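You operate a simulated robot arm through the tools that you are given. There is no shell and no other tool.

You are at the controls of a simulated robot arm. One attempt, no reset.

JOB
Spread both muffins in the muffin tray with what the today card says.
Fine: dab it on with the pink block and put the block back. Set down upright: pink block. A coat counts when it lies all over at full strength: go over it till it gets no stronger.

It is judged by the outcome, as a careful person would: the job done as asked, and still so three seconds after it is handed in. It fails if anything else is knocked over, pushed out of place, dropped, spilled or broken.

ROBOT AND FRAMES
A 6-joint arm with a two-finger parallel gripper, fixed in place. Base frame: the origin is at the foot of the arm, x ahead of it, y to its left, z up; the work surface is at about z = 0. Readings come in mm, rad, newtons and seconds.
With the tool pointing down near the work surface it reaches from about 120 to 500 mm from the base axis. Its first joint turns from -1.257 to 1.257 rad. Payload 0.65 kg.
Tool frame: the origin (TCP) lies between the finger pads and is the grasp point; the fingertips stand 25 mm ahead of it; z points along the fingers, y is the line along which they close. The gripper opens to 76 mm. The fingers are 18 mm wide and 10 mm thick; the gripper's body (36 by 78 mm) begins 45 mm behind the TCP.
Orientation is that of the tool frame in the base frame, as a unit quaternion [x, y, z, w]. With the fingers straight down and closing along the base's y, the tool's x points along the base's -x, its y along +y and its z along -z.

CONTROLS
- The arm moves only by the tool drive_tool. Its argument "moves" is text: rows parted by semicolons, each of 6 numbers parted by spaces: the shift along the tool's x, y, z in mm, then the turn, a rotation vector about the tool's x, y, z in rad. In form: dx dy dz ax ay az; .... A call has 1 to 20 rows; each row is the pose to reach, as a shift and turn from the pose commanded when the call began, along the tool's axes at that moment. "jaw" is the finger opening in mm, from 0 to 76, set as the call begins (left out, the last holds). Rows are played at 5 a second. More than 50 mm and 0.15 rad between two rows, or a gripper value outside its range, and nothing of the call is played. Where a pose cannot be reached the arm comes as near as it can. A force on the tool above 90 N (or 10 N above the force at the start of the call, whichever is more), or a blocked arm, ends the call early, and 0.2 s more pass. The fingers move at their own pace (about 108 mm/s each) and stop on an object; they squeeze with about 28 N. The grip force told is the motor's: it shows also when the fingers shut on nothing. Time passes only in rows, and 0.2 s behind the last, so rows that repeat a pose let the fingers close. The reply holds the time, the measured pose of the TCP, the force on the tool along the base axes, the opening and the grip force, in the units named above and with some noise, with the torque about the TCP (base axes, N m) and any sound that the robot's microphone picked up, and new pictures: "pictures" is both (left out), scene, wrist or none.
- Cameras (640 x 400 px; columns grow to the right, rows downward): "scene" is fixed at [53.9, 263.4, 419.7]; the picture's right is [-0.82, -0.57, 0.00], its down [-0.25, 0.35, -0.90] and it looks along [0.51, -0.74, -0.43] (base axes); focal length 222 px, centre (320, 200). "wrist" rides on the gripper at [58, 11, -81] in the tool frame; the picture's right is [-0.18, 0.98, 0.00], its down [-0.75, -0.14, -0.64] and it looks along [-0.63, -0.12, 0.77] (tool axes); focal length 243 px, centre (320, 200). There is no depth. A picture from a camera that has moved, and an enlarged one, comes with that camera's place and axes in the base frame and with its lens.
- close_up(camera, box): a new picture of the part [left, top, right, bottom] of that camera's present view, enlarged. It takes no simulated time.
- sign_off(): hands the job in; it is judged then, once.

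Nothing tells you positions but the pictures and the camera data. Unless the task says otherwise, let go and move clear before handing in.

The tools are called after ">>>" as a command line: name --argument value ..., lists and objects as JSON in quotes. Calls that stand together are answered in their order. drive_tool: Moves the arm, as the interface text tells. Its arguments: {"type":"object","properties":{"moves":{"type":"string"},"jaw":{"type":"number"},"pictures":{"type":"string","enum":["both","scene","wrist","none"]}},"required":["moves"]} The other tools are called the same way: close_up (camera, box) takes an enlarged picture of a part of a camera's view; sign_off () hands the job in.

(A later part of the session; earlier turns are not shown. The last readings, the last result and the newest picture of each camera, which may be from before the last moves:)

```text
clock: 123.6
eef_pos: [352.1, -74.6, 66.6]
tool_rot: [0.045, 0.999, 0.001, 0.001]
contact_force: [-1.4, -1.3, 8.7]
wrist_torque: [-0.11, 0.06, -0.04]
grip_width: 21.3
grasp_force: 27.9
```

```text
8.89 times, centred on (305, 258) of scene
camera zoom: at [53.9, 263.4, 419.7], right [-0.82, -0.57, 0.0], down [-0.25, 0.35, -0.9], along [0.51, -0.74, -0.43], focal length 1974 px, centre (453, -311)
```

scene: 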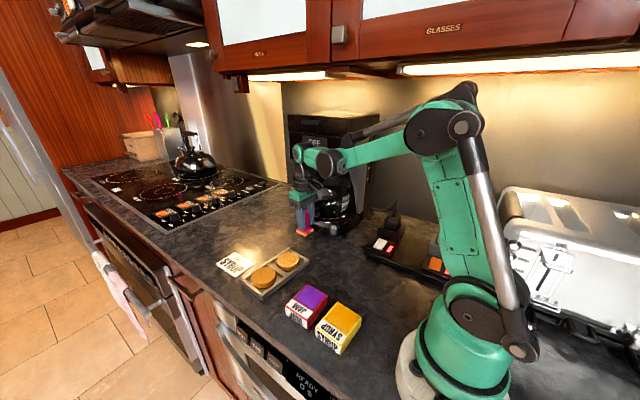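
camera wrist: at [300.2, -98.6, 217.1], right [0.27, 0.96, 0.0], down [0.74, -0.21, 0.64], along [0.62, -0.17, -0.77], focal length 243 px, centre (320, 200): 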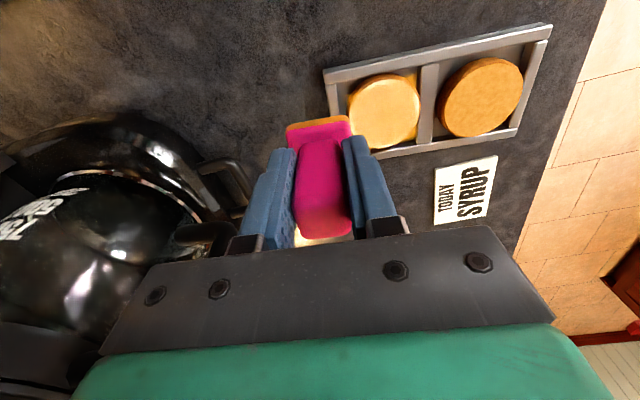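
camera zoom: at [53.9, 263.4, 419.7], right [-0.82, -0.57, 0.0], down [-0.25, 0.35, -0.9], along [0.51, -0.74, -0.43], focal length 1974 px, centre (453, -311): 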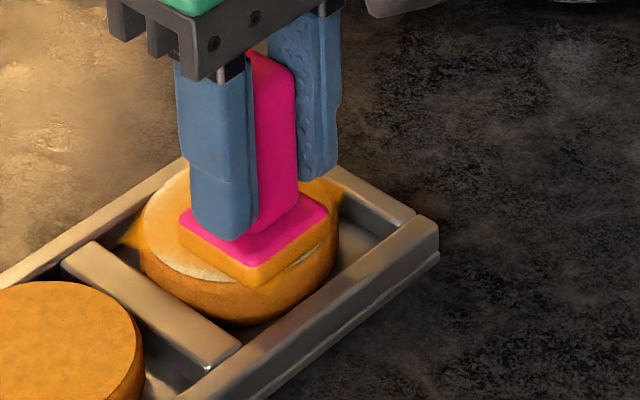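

>>> drive_tool --moves "0 0 -2 0 0 0; 0 0 -15 0 0 0; 0 -15 -45 0 0 0; 0 -35 -70 0 0 0; 0 -35 -70 0 0 0" --pictures "none"

>>> close_up --camera "scene" --box '[275, 235, 335, 280]'

>>> close_up --camera "wrist" --box '[300, 30, 460, 150]'

>>> close_up --camera "scene" --box '[290, 200, 350, 245]'

```text
clock: 124.8
eef_pos: [349.5, -109.0, 135.1]
tool_rot: [0.045, 0.999, 0.001, 0.0]
contact_force: [0.6, -0.2, -0.7]
wrist_torque: [0.01, 0.0, 0.05]
grip_width: 21.6
grasp_force: 28.1
```

```text
8.89 times, centred on (305, 258) of scene
camera zoom: at [53.9, 263.4, 419.7], right [-0.82, -0.57, 0.0], down [-0.25, 0.35, -0.9], along [0.51, -0.74, -0.43], focal length 1974 px, centre (453, -311)
```

zoom: 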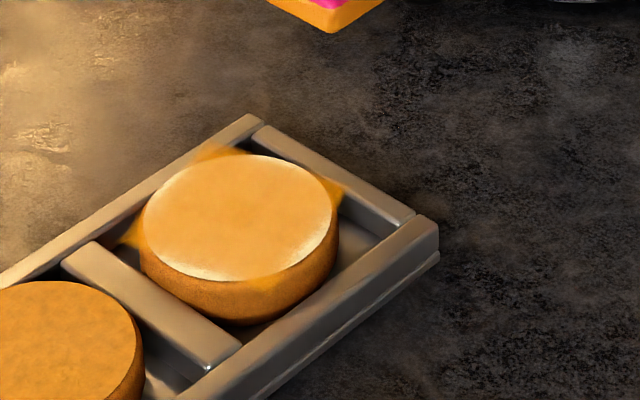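

```text
3.33 times, centred on (380, 90) of wrist
camera zoom: at [292.3, -93.9, 216.0], right [0.27, 0.96, 0.0], down [0.74, -0.21, 0.64], along [0.62, -0.17, -0.77], focal length 809 px, centre (120, 567)
```

zoom: 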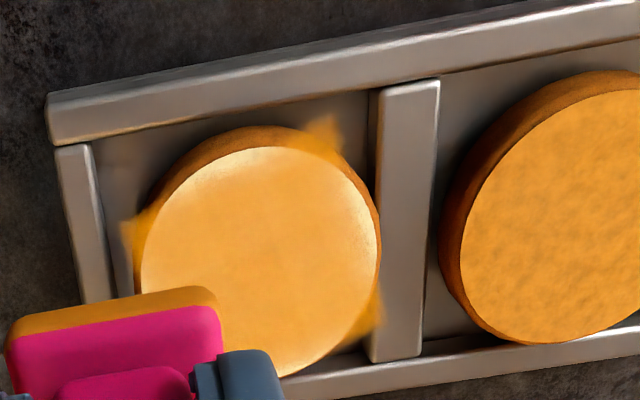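

```text
8.89 times, centred on (320, 222) of scene
camera zoom: at [53.9, 263.4, 419.7], right [-0.82, -0.57, 0.0], down [-0.25, 0.35, -0.9], along [0.51, -0.74, -0.43], focal length 1974 px, centre (320, 0)
```

zoom: 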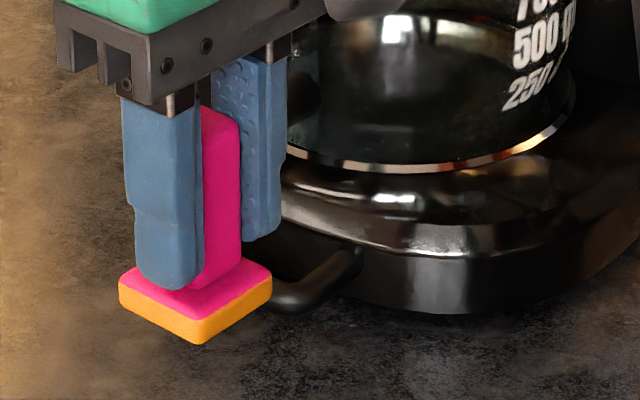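

The muffin simply turned with the block, so firm contact means sticking. The rubs that worked began at about 20 N and then decayed to grazing contact as the block shifted in the grip. I'll reproduce that, then keep stroking in the grazing regime.

>>> drive_tool --moves "-3 17 10 0 0 0; -6.3 34.3 40 0 0 0; -6.3 34.3 60 0 0 0; -6.3 34.3 68 0 0 0; -6.3 34.3 69.9 0 0 0; -6.3 34.3 70.2 0 0 0; -6.3 34.3 70.2 0 0 0" --pictures "none"

```text
clock: 126.4
eef_pos: [359.7, -75.6, 65.0]
tool_rot: [0.045, 0.999, 0.001, 0.001]
contact_force: [0.1, -0.2, 38.8]
wrist_torque: [-0.05, -0.05, 0.03]
grip_width: 21.4
grasp_force: 28.1
```

38.8 N, a bit much; I ease off 0.35 mm and start the strokes.

>>> drive_tool --moves "0 0 -0.35 0 0 0; 12 0 -0.35 0 0 0; 0 0 -0.35 0 0 0; -12 0 -0.35 0 0 0; 0 0 -0.35 0 0 0; 0 12 -0.35 0 0 0; 0 0 -0.35 0 0 0; 0 -12 -0.35 0 0 0; 0 0 -0.35 0 0 0" --pictures "none"

>>> close_up --camera "scene" --box '[265, 235, 325, 280]'

```text
clock: 128.4
eef_pos: [359.2, -75.6, 65.6]
tool_rot: [0.045, 0.999, -0.001, 0.001]
contact_force: [-1.0, -8.9, 16.6]
wrist_torque: [-0.5, -0.05, -0.04]
grip_width: 21.4
grasp_force: 27.9
```

```text
8.89 times, centred on (295, 258) of scene
camera zoom: at [53.9, 263.4, 419.7], right [-0.82, -0.57, 0.0], down [-0.25, 0.35, -0.9], along [0.51, -0.74, -0.43], focal length 1974 px, centre (542, -311)
```

zoom: 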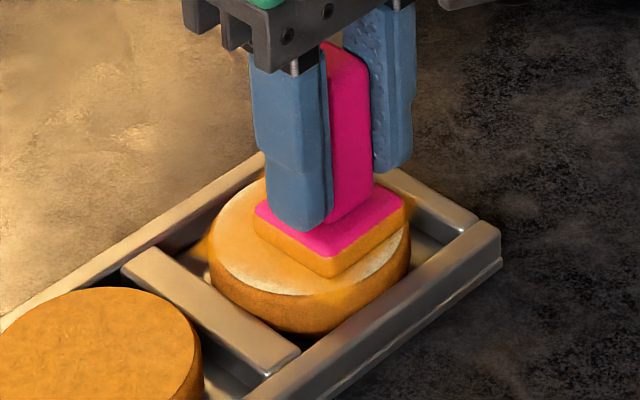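

Still sticking. I'll test a softer grip: with the block resting on the muffin, I open the jaw command to about its width so the block presses only with its own weight.

>>> drive_tool --moves "0 0 0 0 0 0; 0 0 0 0 0 0" --jaw 20.5 --pictures "none"

>>> drive_tool --moves "0 0 0 0 0 0; 0 0 0 0 0 0" --jaw 21.2 --pictures "none"

>>> drive_tool --moves "0 0 0 0 0 0; 0 0 0 0 0 0" --jaw 22 --pictures "none"

```text
clock: 129.0
eef_pos: [358.9, -74.5, 65.6]
tool_rot: [0.044, 0.999, 0.002, 0.0]
contact_force: [0.3, 0.3, -0.2]
wrist_torque: [0.01, 0.02, 0.0]
grip_width: 21.1
grasp_force: 27.5
```

```text
clock: 129.6
eef_pos: [358.5, -74.7, 65.2]
tool_rot: [0.046, 0.999, 0.001, 0.0]
contact_force: [0.5, 0.5, -0.1]
wrist_torque: [0.0, 0.02, 0.01]
grip_width: 22.0
grasp_force: 0.7
```

```text
clock: 130.2
eef_pos: [358.9, -74.9, 64.9]
tool_rot: [0.046, 0.999, 0.001, -0.001]
contact_force: [-0.4, -1.1, 1.1]
wrist_torque: [-0.02, -0.04, -0.01]
grip_width: 22.3
grasp_force: 0.0
```

The block now stands on the muffin under its own weight with the fingers loosely around the handle. I push it gently sideways in short strokes this way.

>>> drive_tool --moves "0 4 0 0 0 0; 0 8 0 0 0 0; 0 10 0 0 0 0; 0 5 0 0 0 0; 0 0 0 0 0 0; 0 -5 0 0 0 0; 0 -10 0 0 0 0; 0 -5 0 0 0 0; 0 0 0 0 0 0; 0 5 0 0 0 0; 0 0 0 0 0 0" --pictures "none"

>>> close_up --camera "scene" --box '[265, 235, 325, 280]'

>>> close_up --camera "wrist" --box '[240, 60, 400, 180]'

```text
clock: 132.6
eef_pos: [358.2, -74.9, 65.6]
tool_rot: [0.046, 0.999, 0.001, 0.0]
contact_force: [0.1, 0.8, 0.7]
wrist_torque: [0.01, -0.03, 0.01]
grip_width: 22.3
grasp_force: 0.0
```

```text
8.89 times, centred on (295, 258) of scene
camera zoom: at [53.9, 263.4, 419.7], right [-0.82, -0.57, 0.0], down [-0.25, 0.35, -0.9], along [0.51, -0.74, -0.43], focal length 1974 px, centre (542, -311)
```

zoom: 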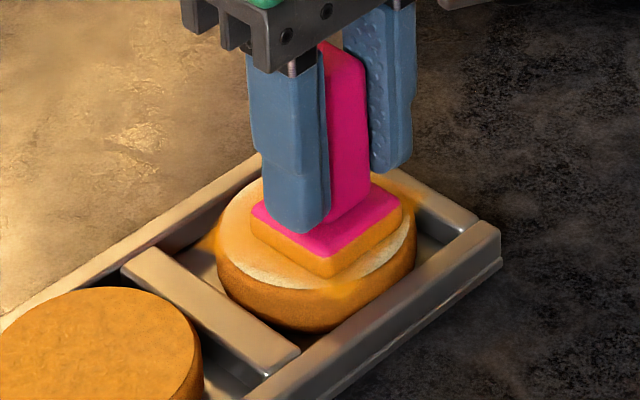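

```text
3.33 times, centred on (320, 120) of wrist
camera zoom: at [301.3, -59.4, 146.9], right [0.27, 0.96, 0.0], down [0.74, -0.21, 0.64], along [0.62, -0.17, -0.77], focal length 809 px, centre (320, 467)
```

zoom: 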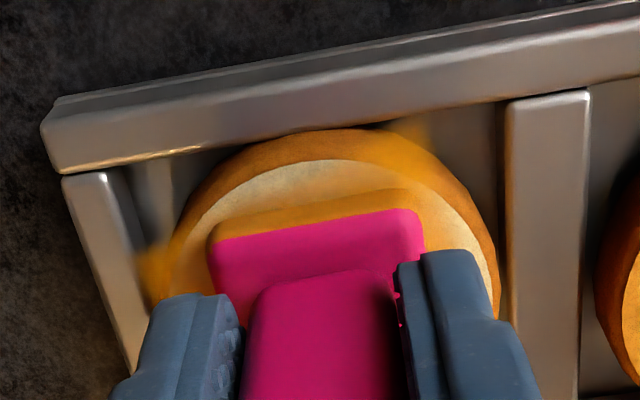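

The tray stayed put and the block slid over the muffin. I continue with longer strokes in this loose-grip mode.

>>> drive_tool --moves "0 6 0 0 0 0; 0 12 0 0 0 0; 0 6 0 0 0 0; 0 0 0 0 0 0; 0 -6 0 0 0 0; 0 -12 0 0 0 0; 0 -6 0 0 0 0; 0 0 0 0 0 0; 0 6 0 0 0 0; 0 12 0 0 0 0; 0 6 0 0 0 0; 0 0 0 0 0 0; 0 -6 0 0 0 0; 0 -12 0 0 0 0; 0 -6 0 0 0 0; 0 0 0 0 0 0; 0 6 0 0 0 0; 0 12 0 0 0 0; 0 6 0 0 0 0; 0 0 0 0 0 0" --pictures "none"

>>> close_up --camera "scene" --box '[265, 235, 325, 280]'

>>> close_up --camera "wrist" --box '[240, 60, 400, 180]'

```text
clock: 136.8
eef_pos: [357.9, -74.2, 66.3]
tool_rot: [0.046, 0.999, 0.001, -0.001]
contact_force: [-0.7, 0.0, 0.4]
wrist_torque: [0.0, -0.03, 0.01]
grip_width: 22.0
grasp_force: 0.1
```

```text
8.89 times, centred on (295, 258) of scene
camera zoom: at [53.9, 263.4, 419.7], right [-0.82, -0.57, 0.0], down [-0.25, 0.35, -0.9], along [0.51, -0.74, -0.43], focal length 1974 px, centre (542, -311)
```

zoom: 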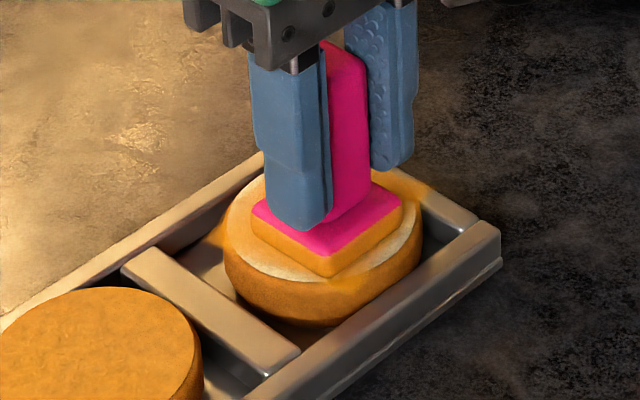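

```text
3.33 times, centred on (320, 120) of wrist
camera zoom: at [300.8, -59.6, 147.8], right [0.27, 0.96, 0.0], down [0.74, -0.21, 0.64], along [0.62, -0.17, -0.77], focal length 809 px, centre (320, 467)
```

zoom: 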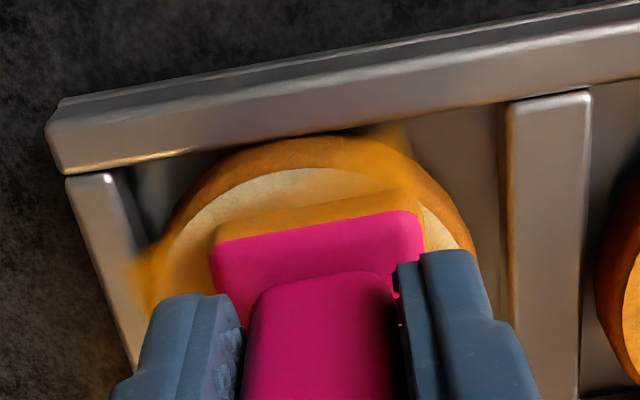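

I regrip, lift, and check whether that deposited anything.

>>> drive_tool --moves "0 0 0 0 0 0; 0 0 0 0 0 0; 0 0 0 0 0 0" --jaw 8 --pictures "none"

>>> drive_tool --moves "0 0 -2 0 0 0; 0 0 -15 0 0 0; 0 -15 -45 0 0 0; 0 -35 -70 0 0 0; 0 -35 -70 0 0 0" --pictures "none"

>>> close_up --camera "scene" --box '[265, 235, 325, 280]'

>>> close_up --camera "wrist" --box '[300, 30, 460, 150]'

>>> close_up --camera "scene" --box '[290, 200, 350, 245]'

```text
clock: 137.6
eef_pos: [357.3, -75.3, 67.4]
tool_rot: [0.045, 0.999, 0.001, -0.001]
contact_force: [-0.4, -0.8, 0.6]
wrist_torque: [0.0, 0.02, -0.02]
grip_width: 21.4
grasp_force: 28.2
```

```text
clock: 138.8
eef_pos: [354.0, -110.2, 135.9]
tool_rot: [0.046, 0.999, 0.001, 0.0]
contact_force: [-0.3, -0.3, 0.2]
wrist_torque: [0.02, -0.01, 0.02]
grip_width: 21.3
grasp_force: 28.4
```

```text
8.89 times, centred on (295, 258) of scene
camera zoom: at [53.9, 263.4, 419.7], right [-0.82, -0.57, 0.0], down [-0.25, 0.35, -0.9], along [0.51, -0.74, -0.43], focal length 1974 px, centre (542, -311)
```

zoom: 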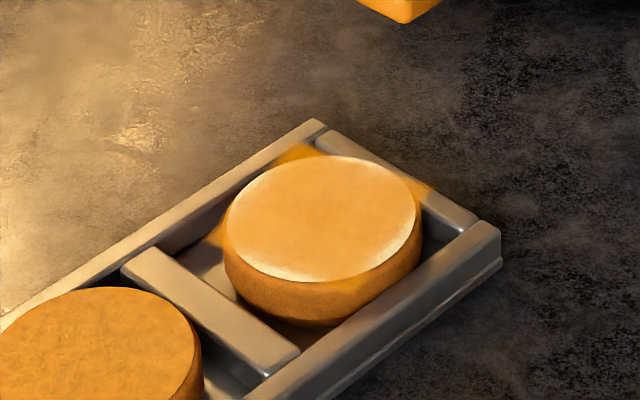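

```text
3.33 times, centred on (380, 90) of wrist
camera zoom: at [296.9, -93.5, 217.6], right [0.27, 0.96, 0.0], down [0.74, -0.21, 0.64], along [0.62, -0.17, -0.77], focal length 809 px, centre (120, 567)
```

zoom: 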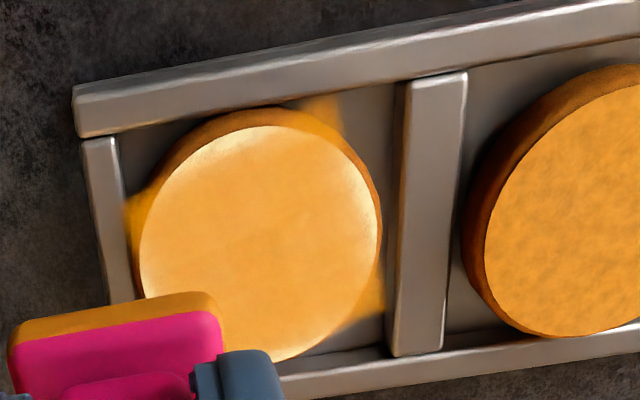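

```text
8.89 times, centred on (320, 222) of scene
camera zoom: at [53.9, 263.4, 419.7], right [-0.82, -0.57, 0.0], down [-0.25, 0.35, -0.9], along [0.51, -0.74, -0.43], focal length 1974 px, centre (320, 0)
```

zoom: 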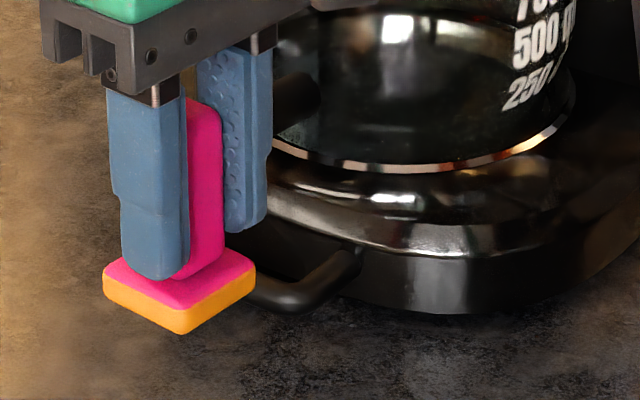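

No visible change in the interior, and the light slivers lie exactly between the square's corners. The interior may already be saturated. I'll examine both muffins and the pad colours side by side.

>>> close_up --camera "scene" --box '[245, 240, 325, 300]'

>>> close_up --camera "wrist" --box '[320, 30, 540, 170]'

>>> close_up --camera "scene" --box '[200, 230, 380, 360]'

```text
6.67 times, centred on (285, 270) of scene
camera zoom: at [53.9, 263.4, 419.7], right [-0.82, -0.57, 0.0], down [-0.25, 0.35, -0.9], along [0.51, -0.74, -0.43], focal length 1480 px, centre (553, -267)
```

zoom: 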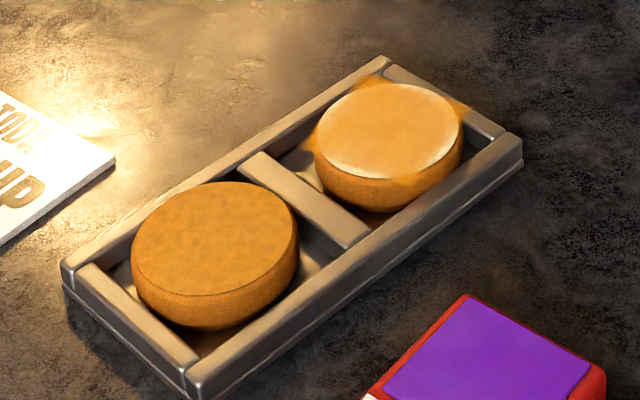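

```text
2.86 times, centred on (430, 100) of wrist
camera zoom: at [296.9, -93.5, 217.6], right [0.27, 0.96, 0.0], down [0.74, -0.21, 0.64], along [0.62, -0.17, -0.77], focal length 693 px, centre (6, 486)
```

zoom: 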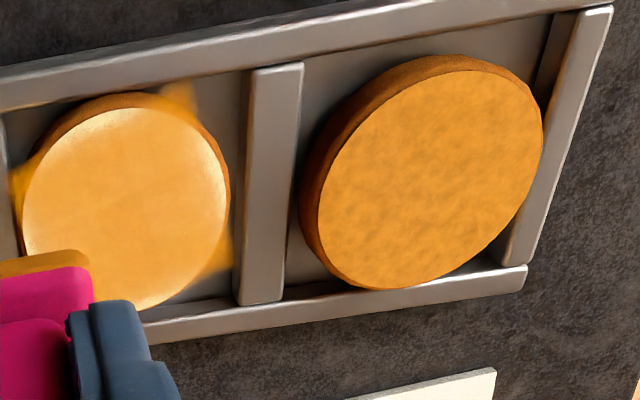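

```text
3.08 times, centred on (290, 295) of scene
camera zoom: at [53.9, 263.4, 419.7], right [-0.82, -0.57, 0.0], down [-0.25, 0.35, -0.9], along [0.51, -0.74, -0.43], focal length 683 px, centre (412, -92)
```

zoom: 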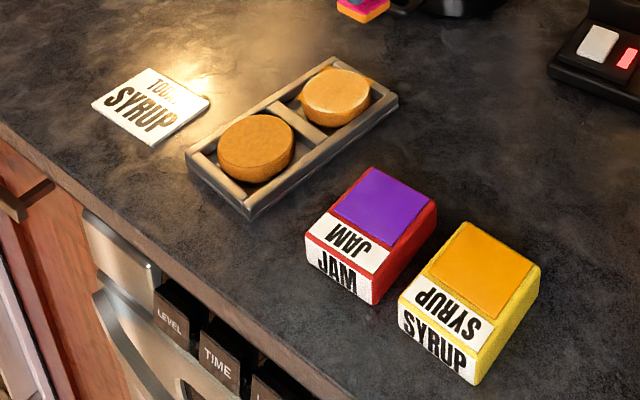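

The brown muffin's top matches its crust, so it's probably bare, just close in colour to syrup. I'll test the loaded block on that one next, and hover over it first.

>>> drive_tool --moves "-3 30 0 0 0 0; -6 60 0 0 0 0; -9 90 0 0 0 0; -11.4 115.6 0 0 0 0; -11.4 115.6 30 0 0 0; -11.4 115.6 55 0 0 0; -11.4 115.6 65 0 0 0; -11.4 115.6 65 0 0 0" --pictures "none"

>>> close_up --camera "scene" --box '[245, 240, 325, 300]'

>>> close_up --camera "wrist" --box '[240, 60, 400, 180]'

```text
clock: 140.6
eef_pos: [377.3, 4.3, 70.3]
tool_rot: [0.045, 0.999, 0.0, 0.001]
contact_force: [0.5, -0.9, -0.5]
wrist_torque: [0.05, 0.0, 0.0]
grip_width: 21.4
grasp_force: 28.5
```

```text
6.67 times, centred on (285, 270) of scene
camera zoom: at [53.9, 263.4, 419.7], right [-0.82, -0.57, 0.0], down [-0.25, 0.35, -0.9], along [0.51, -0.74, -0.43], focal length 1480 px, centre (553, -267)
```

zoom: 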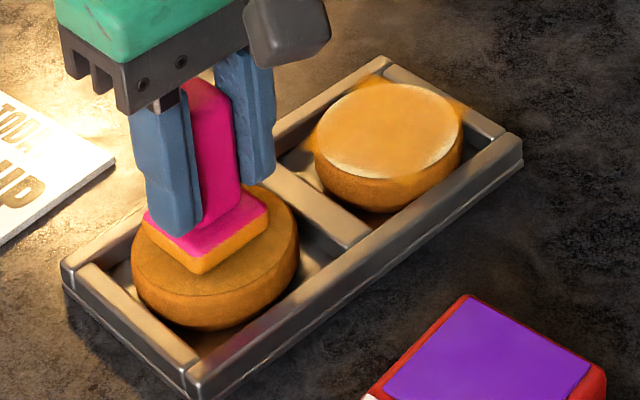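

```text
3.33 times, centred on (320, 120) of wrist
camera zoom: at [320.8, 19.0, 151.3], right [0.27, 0.96, 0.0], down [0.74, -0.21, 0.64], along [0.62, -0.17, -0.77], focal length 809 px, centre (320, 467)
```

zoom: 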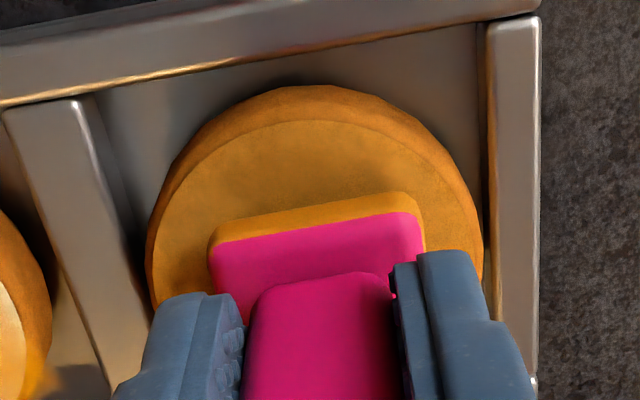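

The plate is about 4 mm to +x of the brown muffin's centre. I correct, touch down, then loosen and stroke gently.

>>> drive_tool --moves "4.5 0.8 0 0 0 0; 4.5 0.8 3 0 0 0; 4.5 0.8 4.2 0 0 0; 4.5 0.8 4.6 0 0 0; 4.5 0.8 4.6 0 0 0" --pictures "none"

>>> drive_tool --moves "0 0 0.4 0 0 0; 0 0 0.4 0 0 0" --pictures "none"

```text
clock: 141.8
eef_pos: [372.8, 5.3, 66.7]
tool_rot: [0.046, 0.999, 0.0, 0.0]
contact_force: [1.0, 0.2, 11.2]
wrist_torque: [-0.06, -0.12, -0.03]
grip_width: 21.4
grasp_force: 27.5
```

```text
clock: 142.4
eef_pos: [371.3, 6.0, 65.8]
tool_rot: [0.046, 0.999, 0.001, 0.0]
contact_force: [0.3, -0.5, 29.4]
wrist_torque: [-0.13, -0.29, 0.0]
grip_width: 21.4
grasp_force: 28.3
```

Contact at 29 N; I loosen the grip so it rests by its weight, then stroke along y.

>>> drive_tool --moves "0 0 0 0 0 0; 0 0 0 0 0 0; 0 6 0 0 0 0; 0 12 0 0 0 0; 0 6 0 0 0 0; 0 0 0 0 0 0; 0 -6 0 0 0 0; 0 -12 0 0 0 0; 0 -6 0 0 0 0; 0 0 0 0 0 0; 0 6 0 0 0 0; 0 12 0 0 0 0; 0 6 0 0 0 0; 0 0 0 0 0 0; 0 -6 0 0 0 0; 0 -12 0 0 0 0; 0 -6 0 0 0 0; 0 0 0 0 0 0; 0 0 0 0 0 0" --jaw 22 --pictures "none"

>>> close_up --camera "scene" --box '[245, 240, 325, 300]'

>>> close_up --camera "wrist" --box '[240, 60, 400, 180]'

```text
clock: 146.4
eef_pos: [372.4, 5.4, 66.9]
tool_rot: [0.046, 0.999, 0.001, 0.001]
contact_force: [0.5, -0.2, 0.8]
wrist_torque: [0.01, 0.02, 0.01]
grip_width: 22.3
grasp_force: 0.4
```

```text
6.67 times, centred on (285, 270) of scene
camera zoom: at [53.9, 263.4, 419.7], right [-0.82, -0.57, 0.0], down [-0.25, 0.35, -0.9], along [0.51, -0.74, -0.43], focal length 1480 px, centre (553, -267)
```

zoom: 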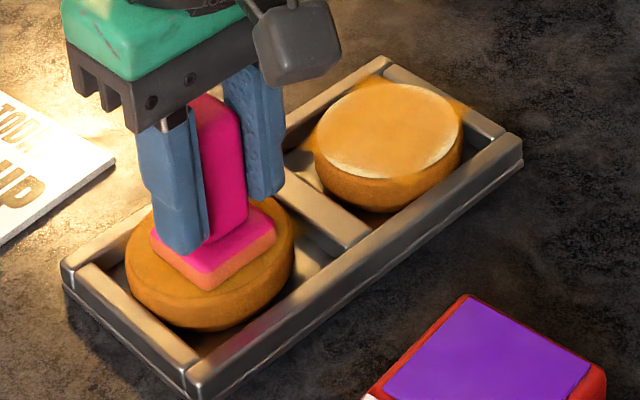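

```text
3.33 times, centred on (320, 120) of wrist
camera zoom: at [315.7, 20.6, 147.8], right [0.27, 0.96, 0.0], down [0.74, -0.21, 0.64], along [0.62, -0.17, -0.77], focal length 809 px, centre (320, 467)
```

zoom: 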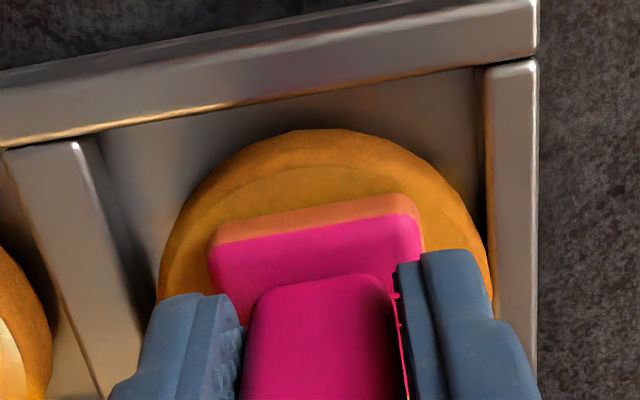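

The block's band faded clearly and the tray didn't move: the loose strokes do deposit on this muffin. So the cream muffin's interior is simply saturated already. I regrip, lift and look.

>>> drive_tool --moves "0 0 0 0 0 0; 0 0 0 0 0 0; 0 0 0 0 0 0" --jaw 8 --pictures "none"

>>> drive_tool --moves "0 0 -2 0 0 0; 0 0 -15 0 0 0; 0 -15 -45 0 0 0; 0 -45 -70 0 0 0; 0 -80 -70 0 0 0; 0 -80 -70 0 0 0" --pictures "none"

>>> close_up --camera "scene" --box '[245, 240, 325, 300]'

>>> close_up --camera "wrist" --box '[320, 30, 540, 170]'

```text
clock: 147.2
eef_pos: [372.4, 5.9, 66.8]
tool_rot: [0.045, 0.999, 0.001, 0.0]
contact_force: [-0.2, -0.1, 0.7]
wrist_torque: [-0.03, 0.02, -0.03]
grip_width: 21.7
grasp_force: 27.9
```

```text
clock: 148.6
eef_pos: [365.3, -77.0, 136.6]
tool_rot: [0.045, 0.999, 0.001, 0.0]
contact_force: [0.4, -0.3, 0.5]
wrist_torque: [-0.02, 0.0, -0.01]
grip_width: 21.1
grasp_force: 28.5
```

```text
6.67 times, centred on (285, 270) of scene
camera zoom: at [53.9, 263.4, 419.7], right [-0.82, -0.57, 0.0], down [-0.25, 0.35, -0.9], along [0.51, -0.74, -0.43], focal length 1480 px, centre (553, -267)
```

zoom: 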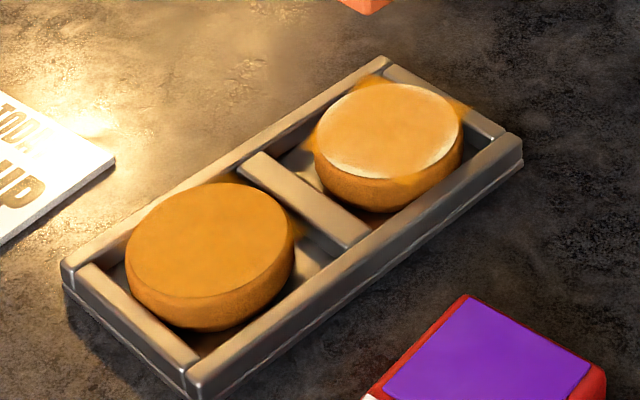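

```text
2.86 times, centred on (430, 100) of wrist
camera zoom: at [308.8, -61.1, 217.9], right [0.27, 0.96, 0.0], down [0.74, -0.21, 0.64], along [0.62, -0.17, -0.77], focal length 693 px, centre (6, 486)
```

zoom: 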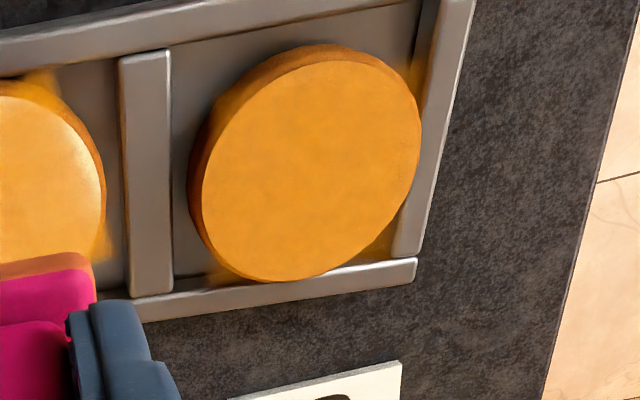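

The brown muffin took a smooth coat across its top, including corners I never stroked. I'll zoom in to check evenness.

>>> close_up --camera "wrist" --box '[375, 35, 475, 135]'

>>> close_up --camera "scene" --box '[258, 264, 288, 292]'

>>> close_up --camera "scene" --box '[282, 246, 306, 270]'

>>> close_up --camera "wrist" --box '[290, 35, 370, 135]'

```text
4.00 times, centred on (425, 85) of wrist
camera zoom: at [308.8, -61.1, 217.9], right [0.27, 0.96, 0.0], down [0.74, -0.21, 0.64], along [0.62, -0.17, -0.77], focal length 970 px, centre (-100, 660)
```

zoom: 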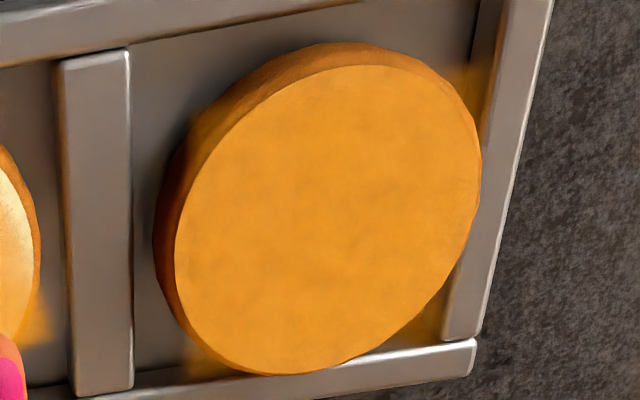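

```text
14.29 times, centred on (273, 278) of scene
camera zoom: at [53.9, 263.4, 419.7], right [-0.82, -0.57, 0.0], down [-0.25, 0.35, -0.9], along [0.51, -0.74, -0.43], focal length 3172 px, centre (991, -914)
```

zoom: 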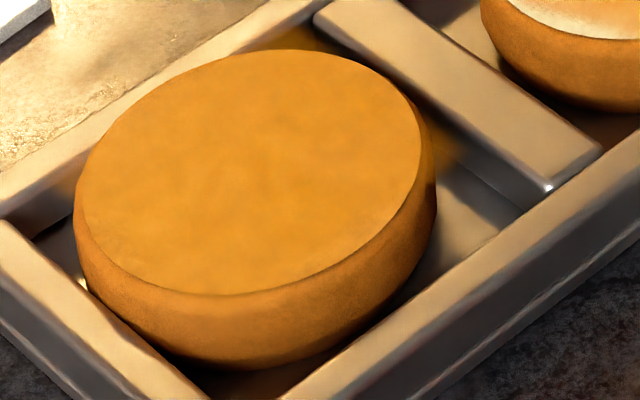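

```text
16.00 times, centred on (294, 258) of scene
camera zoom: at [53.9, 263.4, 419.7], right [-0.82, -0.57, 0.0], down [-0.25, 0.35, -0.9], along [0.51, -0.74, -0.43], focal length 3553 px, centre (736, -728)
```

zoom: 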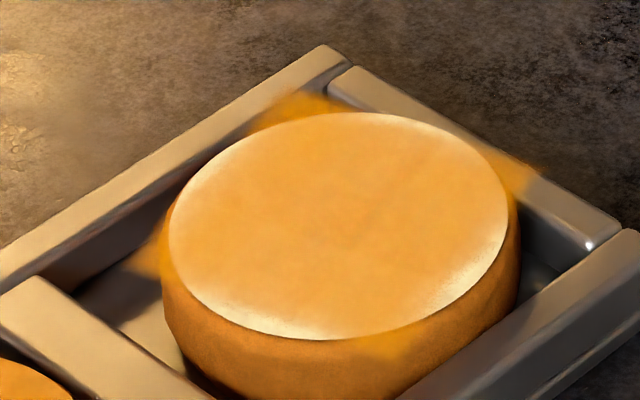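

```text
4.00 times, centred on (330, 85) of wrist
camera zoom: at [308.8, -61.1, 217.9], right [0.27, 0.96, 0.0], down [0.74, -0.21, 0.64], along [0.62, -0.17, -0.77], focal length 970 px, centre (280, 660)
```

zoom: 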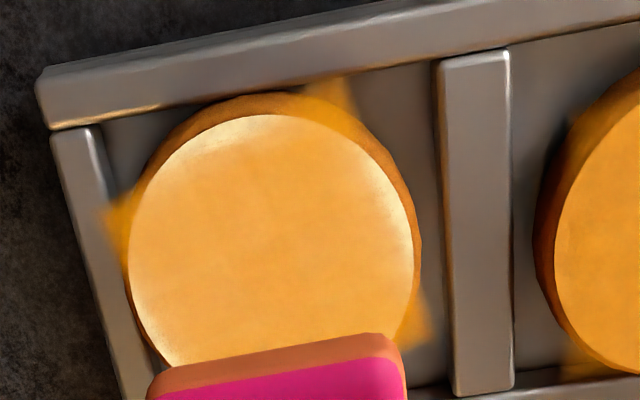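

The coat appears as one uniform patch per muffin. I'll reload and repeat the loose strokes on the brown muffin until the block stops losing load.

>>> drive_tool --moves "41 -4 0 0 0 0; 83 -8 0 0 0 0; 124 -12 0 0 0 0; 165.5 -15.9 0 0 0 0; 178 20 0 0 0 0; 191.5 55.8 0 0 0 0; 191.5 55.8 30 0 0 0; 191.5 55.8 50 0 0 0; 191.5 55.8 58 0 0 0; 191.5 55.8 60.8 0 0 0; 191.5 55.8 61 0 0 0; 191.5 55.8 61 0 0 0" --pictures "none"

>>> drive_tool --moves "0 0 0.4 0 0 0; 0 0 0.4 0 0 0" --pictures "none"

>>> close_up --camera "scene" --box '[320, 280, 370, 330]'

```text
clock: 151.2
eef_pos: [180.4, -0.7, 74.9]
tool_rot: [0.046, 0.999, 0.001, -0.001]
contact_force: [-0.9, -0.1, -0.4]
wrist_torque: [0.02, 0.0, 0.0]
grip_width: 21.5
grasp_force: 27.8
```

```text
clock: 151.8
eef_pos: [179.2, -1.5, 74.4]
tool_rot: [0.046, 0.999, 0.001, 0.0]
contact_force: [-0.5, 0.0, -0.7]
wrist_torque: [0.0, 0.0, 0.0]
grip_width: 21.2
grasp_force: 27.9
```

```text
8.00 times, centred on (345, 305) of scene
camera zoom: at [53.9, 263.4, 419.7], right [-0.82, -0.57, 0.0], down [-0.25, 0.35, -0.9], along [0.51, -0.74, -0.43], focal length 1776 px, centre (120, -640)
```

zoom: 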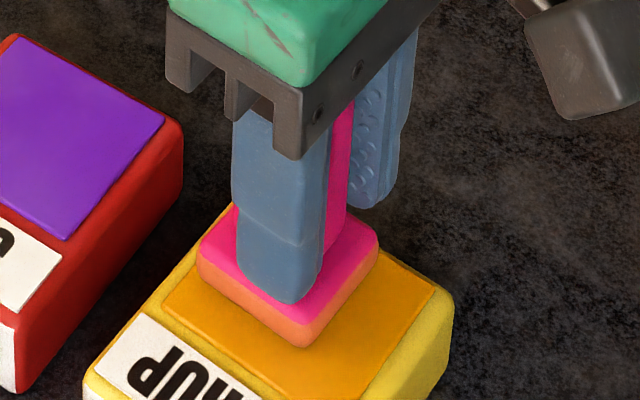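

>>> drive_tool --moves "0 0 0.4 0 0 0; 0 0 0.4 0 0 0" --pictures "none"

>>> drive_tool --moves "0 0 0.3 0 0 0; 0 0 0.3 0 0 0" --pictures "none"

>>> close_up --camera "scene" --box '[320, 280, 370, 330]'

```text
clock: 152.4
eef_pos: [179.5, -1.8, 74.0]
tool_rot: [0.046, 0.999, 0.001, 0.0]
contact_force: [-0.7, -0.2, 2.0]
wrist_torque: [-0.07, -0.05, -0.03]
grip_width: 21.3
grasp_force: 28.3
```

```text
clock: 153.0
eef_pos: [179.7, -1.7, 73.1]
tool_rot: [0.045, 0.999, 0.001, 0.001]
contact_force: [0.2, -1.2, 18.7]
wrist_torque: [-0.07, -0.12, 0.0]
grip_width: 21.3
grasp_force: 28.1
```

```text
8.00 times, centred on (345, 305) of scene
camera zoom: at [53.9, 263.4, 419.7], right [-0.82, -0.57, 0.0], down [-0.25, 0.35, -0.9], along [0.51, -0.74, -0.43], focal length 1776 px, centre (120, -640)
```

zoom: 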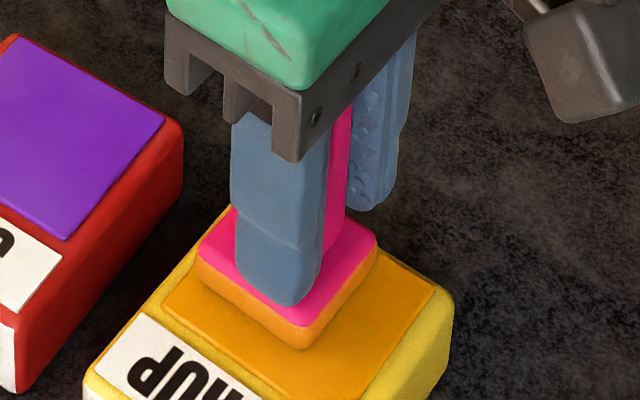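

Loaded. Back to the brown muffin by the route that avoids the jam pad.

>>> drive_tool --moves "0 0 -3 0 0 0; 0 0 -20 0 0 0; 0 0 -60 0 0 0; -13 -36 -62 0 0 0; -26 -71.7 -62 0 0 0; -69 -66 -62 0 0 0; -112 -61 -62 0 0 0; -155.6 -55.2 -62 0 0 0; -170 -25 -62 0 0 0; -185 5 -62 0 0 0; -191.7 26.7 -55 0 0 0; -191.7 26.7 -25 0 0 0; -191.7 26.7 -5 0 0 0; -191.7 26.7 3.5 0 0 0; -191.7 26.7 3.5 0 0 0" --pictures "none"

>>> close_up --camera "scene" --box '[245, 240, 325, 300]'

>>> close_up --camera "wrist" --box '[240, 60, 400, 180]'

```text
clock: 156.2
eef_pos: [374.4, 8.5, 71.8]
tool_rot: [0.045, 0.999, 0.002, 0.0]
contact_force: [0.6, 0.1, -0.6]
wrist_torque: [0.01, -0.01, -0.02]
grip_width: 21.6
grasp_force: 28.0
```

```text
6.67 times, centred on (285, 270) of scene
camera zoom: at [53.9, 263.4, 419.7], right [-0.82, -0.57, 0.0], down [-0.25, 0.35, -0.9], along [0.51, -0.74, -0.43], focal length 1480 px, centre (553, -267)
```

zoom: 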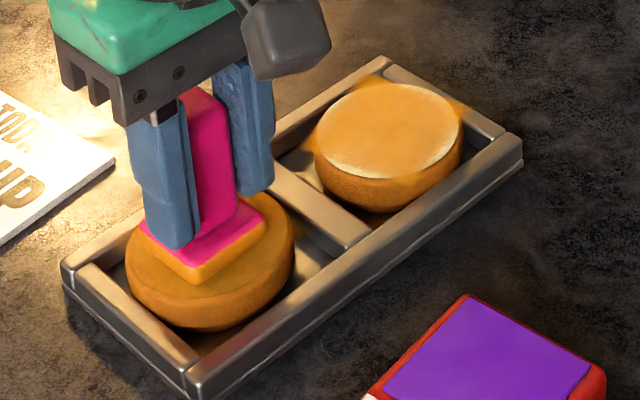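

```text
3.33 times, centred on (320, 120) of wrist
camera zoom: at [316.8, 23.7, 151.8], right [0.27, 0.96, 0.0], down [0.74, -0.21, 0.64], along [0.62, -0.17, -0.77], focal length 809 px, centre (320, 467)
```

zoom: 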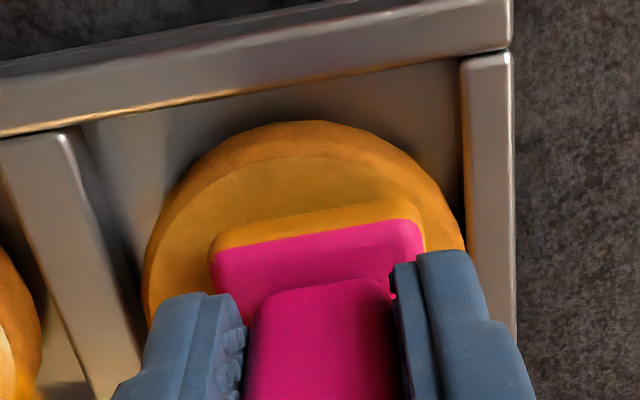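

>>> drive_tool --moves "3.4 -1.1 0 0 0 0; 3.4 -1.1 3 0 0 0; 3.4 -1.1 4 0 0 0; 3.4 -1.1 4 0 0 0" --pictures "none"

>>> drive_tool --moves "0 0 0.4 0 0 0; 0 0 0.4 0 0 0" --pictures "none"

```text
clock: 157.2
eef_pos: [370.0, 6.8, 66.7]
tool_rot: [0.045, 0.999, 0.001, 0.001]
contact_force: [0.1, 0.2, -0.3]
wrist_torque: [0.01, -0.02, 0.0]
grip_width: 21.4
grasp_force: 28.0
```

```text
clock: 157.8
eef_pos: [370.4, 6.5, 66.4]
tool_rot: [0.045, 0.999, 0.001, 0.0]
contact_force: [1.4, 0.8, 6.6]
wrist_torque: [-0.07, -0.06, 0.03]
grip_width: 21.4
grasp_force: 28.5
```

Light contact. Loosen and stroke along y again.

>>> drive_tool --moves "0 0 0 0 0 0; 0 0 0 0 0 0; 0 6 0 0 0 0; 0 12 0 0 0 0; 0 6 0 0 0 0; 0 0 0 0 0 0; 0 -6 0 0 0 0; 0 -12 0 0 0 0; 0 -6 0 0 0 0; 0 0 0 0 0 0; 0 6 0 0 0 0; 0 12 0 0 0 0; 0 6 0 0 0 0; 0 0 0 0 0 0; 0 -6 0 0 0 0; 0 -12 0 0 0 0; 0 -6 0 0 0 0; 0 0 0 0 0 0; 0 0 0 0 0 0" --jaw 22 --pictures "none"

>>> close_up --camera "scene" --box '[245, 240, 325, 300]'

>>> close_up --camera "wrist" --box '[240, 60, 400, 180]'

```text
clock: 161.8
eef_pos: [370.7, 8.0, 66.7]
tool_rot: [0.046, 0.999, 0.0, 0.001]
contact_force: [-0.4, -0.5, 1.2]
wrist_torque: [-0.01, 0.02, 0.03]
grip_width: 22.6
grasp_force: 0.3
```

```text
6.67 times, centred on (285, 270) of scene
camera zoom: at [53.9, 263.4, 419.7], right [-0.82, -0.57, 0.0], down [-0.25, 0.35, -0.9], along [0.51, -0.74, -0.43], focal length 1480 px, centre (553, -267)
```

zoom: 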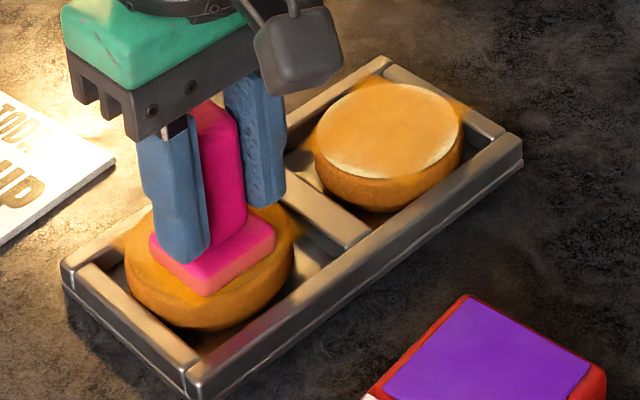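

```text
3.33 times, centred on (320, 120) of wrist
camera zoom: at [312.9, 23.0, 147.6], right [0.27, 0.96, 0.0], down [0.74, -0.21, 0.64], along [0.62, -0.17, -0.77], focal length 809 px, centre (320, 467)
```

zoom: 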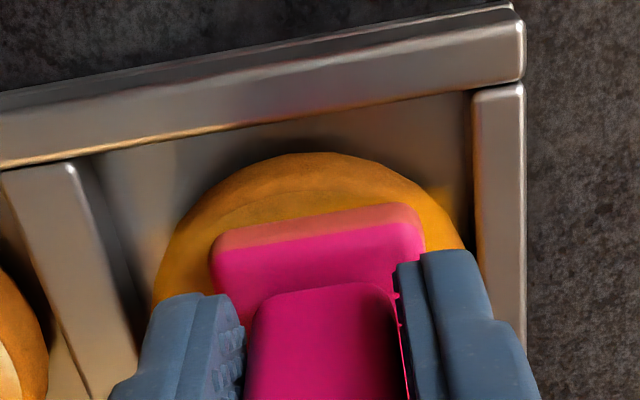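

The band is now nearly all pink: the brown muffin took the whole load. I regrip and fetch more syrup.

>>> drive_tool --moves "0 0 0 0 0 0; 0 0 0 0 0 0; 0 0 0 0 0 0" --jaw 8 --pictures "none"

>>> drive_tool --moves "0 0 -2 0 0 0; 0 0 -20 0 0 0; 0 0 -60 0 0 0; 3.3 -20.6 -70 0 0 0; 18.3 -50.6 -70 0 0 0; 32.7 -80.8 -70 0 0 0; 76.3 -86.6 -70 0 0 0; 119.3 -91.6 -70 0 0 0; 162.3 -97.3 -70 0 0 0; 175.3 -61.6 -70 0 0 0; 188.3 -25.6 -70 0 0 0; 188.3 -25.6 -40 0 0 0; 188.3 -25.6 -20 0 0 0; 188.3 -25.6 -11 0 0 0; 188.3 -25.6 -8.6 0 0 0; 188.3 -25.6 -8 0 0 0; 188.3 -25.6 -8 0 0 0" --pictures "none"

>>> close_up --camera "scene" --box '[320, 280, 370, 330]'

>>> close_up --camera "scene" --box '[245, 240, 325, 300]'

```text
clock: 162.6
eef_pos: [369.5, 7.4, 67.0]
tool_rot: [0.046, 0.999, 0.0, 0.0]
contact_force: [-0.2, 0.3, -0.3]
wrist_torque: [0.01, 0.0, -0.02]
grip_width: 21.4
grasp_force: 28.4
```

```text
clock: 166.2
eef_pos: [180.0, -1.1, 73.6]
tool_rot: [0.045, 0.999, 0.001, 0.0]
contact_force: [-0.2, -0.4, -0.5]
wrist_torque: [0.03, 0.02, 0.0]
grip_width: 21.5
grasp_force: 28.1
```

```text
8.00 times, centred on (345, 305) of scene
camera zoom: at [53.9, 263.4, 419.7], right [-0.82, -0.57, 0.0], down [-0.25, 0.35, -0.9], along [0.51, -0.74, -0.43], focal length 1776 px, centre (120, -640)
```

zoom: 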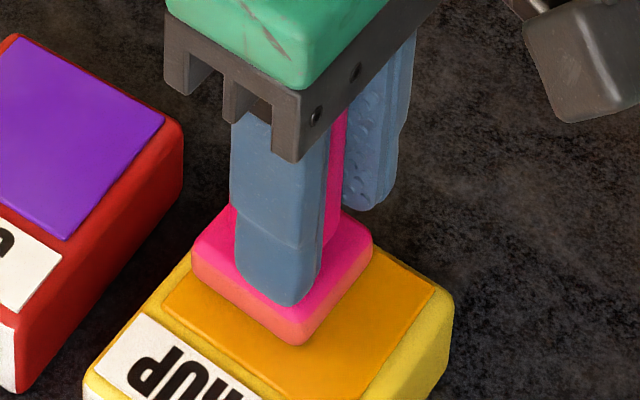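

```text
6.67 times, centred on (285, 270) of scene
camera zoom: at [53.9, 263.4, 419.7], right [-0.82, -0.57, 0.0], down [-0.25, 0.35, -0.9], along [0.51, -0.74, -0.43], focal length 1480 px, centre (553, -267)
```

zoom: 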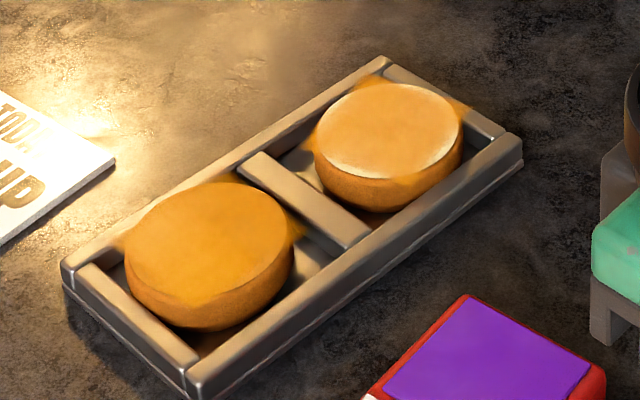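

The brown coat is stronger. The block has crept about 3–4 mm in the grip along x; I touch down on the pad, then re-centre the grip while the block rests there.

>>> drive_tool --moves "0 0 0.4 0 0 0; 0 0 0.4 0 0 0" --pictures "none"

>>> drive_tool --moves "0 0 0.3 0 0 0; 0 0 0.3 0 0 0" --pictures "none"

>>> close_up --camera "wrist" --box '[230, 80, 430, 250]'

```text
clock: 166.8
eef_pos: [179.6, -1.5, 72.9]
tool_rot: [0.046, 0.999, 0.0, 0.0]
contact_force: [0.0, -3.5, 25.3]
wrist_torque: [-0.15, -0.19, 0.0]
grip_width: 21.6
grasp_force: 28.7
```

```text
clock: 167.4
eef_pos: [180.6, -0.7, 74.6]
tool_rot: [0.045, 0.999, 0.002, 0.0]
contact_force: [-2.2, -0.2, 27.5]
wrist_torque: [-0.06, -0.14, 0.02]
grip_width: 21.7
grasp_force: 28.0
```

```text
2.35 times, centred on (330, 165) of wrist
camera zoom: at [123.2, 14.1, 154.5], right [0.27, 0.96, 0.0], down [0.74, -0.21, 0.64], along [0.62, -0.17, -0.77], focal length 571 px, centre (296, 282)
```

zoom: 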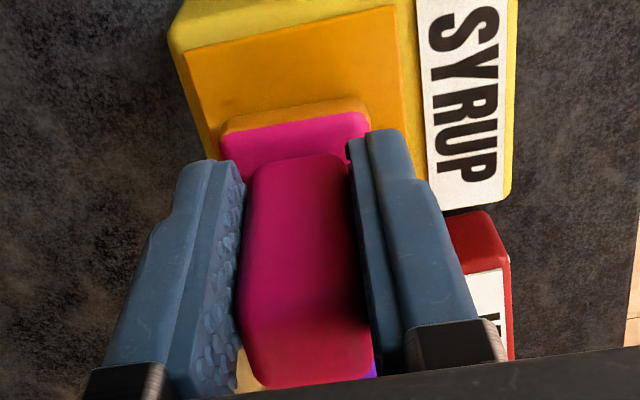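

The handle is about 6 mm off along x in the grip. With the block standing on the pad I open slightly, shift, and close again.

>>> drive_tool --moves "0 0 0 0 0 0; 0 0 0 0 0 0; 0 0 -0.5 0 0 0; -3 0 -0.5 0 0 0; -6 -0.5 -0.5 0 0 0; -6 -0.5 -0.5 0 0 0" --jaw 27 --pictures "none"

>>> close_up --camera "wrist" --box '[230, 80, 430, 250]'

>>> drive_tool --moves "0 0 0 0 0 0; 0 0 0 0 0 0; 0 0 0 0 0 0" --jaw 8 --pictures "none"

>>> close_up --camera "scene" --box '[320, 280, 370, 330]'

```text
clock: 168.8
eef_pos: [185.6, -1.3, 74.5]
tool_rot: [0.045, 0.999, 0.001, 0.0]
contact_force: [-0.5, -0.5, 1.1]
wrist_torque: [0.0, -0.01, 0.03]
grip_width: 27.2
grasp_force: 0.0
```

```text
2.35 times, centred on (330, 165) of wrist
camera zoom: at [128.8, 12.9, 154.5], right [0.27, 0.96, 0.0], down [0.74, -0.21, 0.64], along [0.62, -0.17, -0.77], focal length 571 px, centre (296, 282)
```

zoom: 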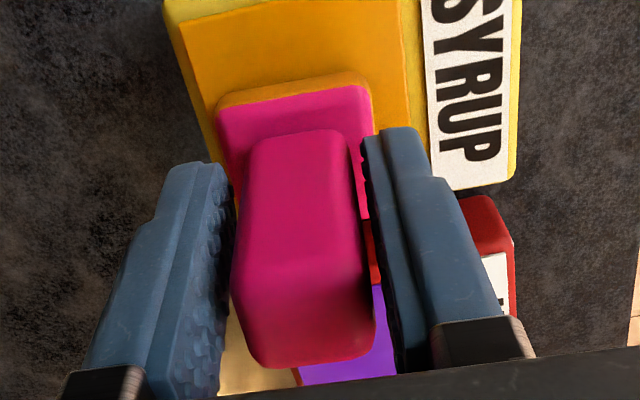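

```text
clock: 169.6
eef_pos: [185.4, -2.7, 73.5]
tool_rot: [0.045, 0.999, 0.001, 0.0]
contact_force: [0.2, -0.5, 0.2]
wrist_torque: [-0.05, 0.04, 0.0]
grip_width: 21.1
grasp_force: 28.0
```

```text
8.00 times, centred on (345, 305) of scene
camera zoom: at [53.9, 263.4, 419.7], right [-0.82, -0.57, 0.0], down [-0.25, 0.35, -0.9], along [0.51, -0.74, -0.43], focal length 1776 px, centre (120, -640)
```

zoom: 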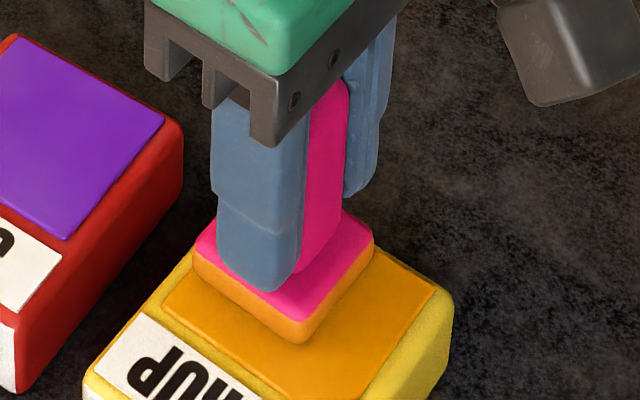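

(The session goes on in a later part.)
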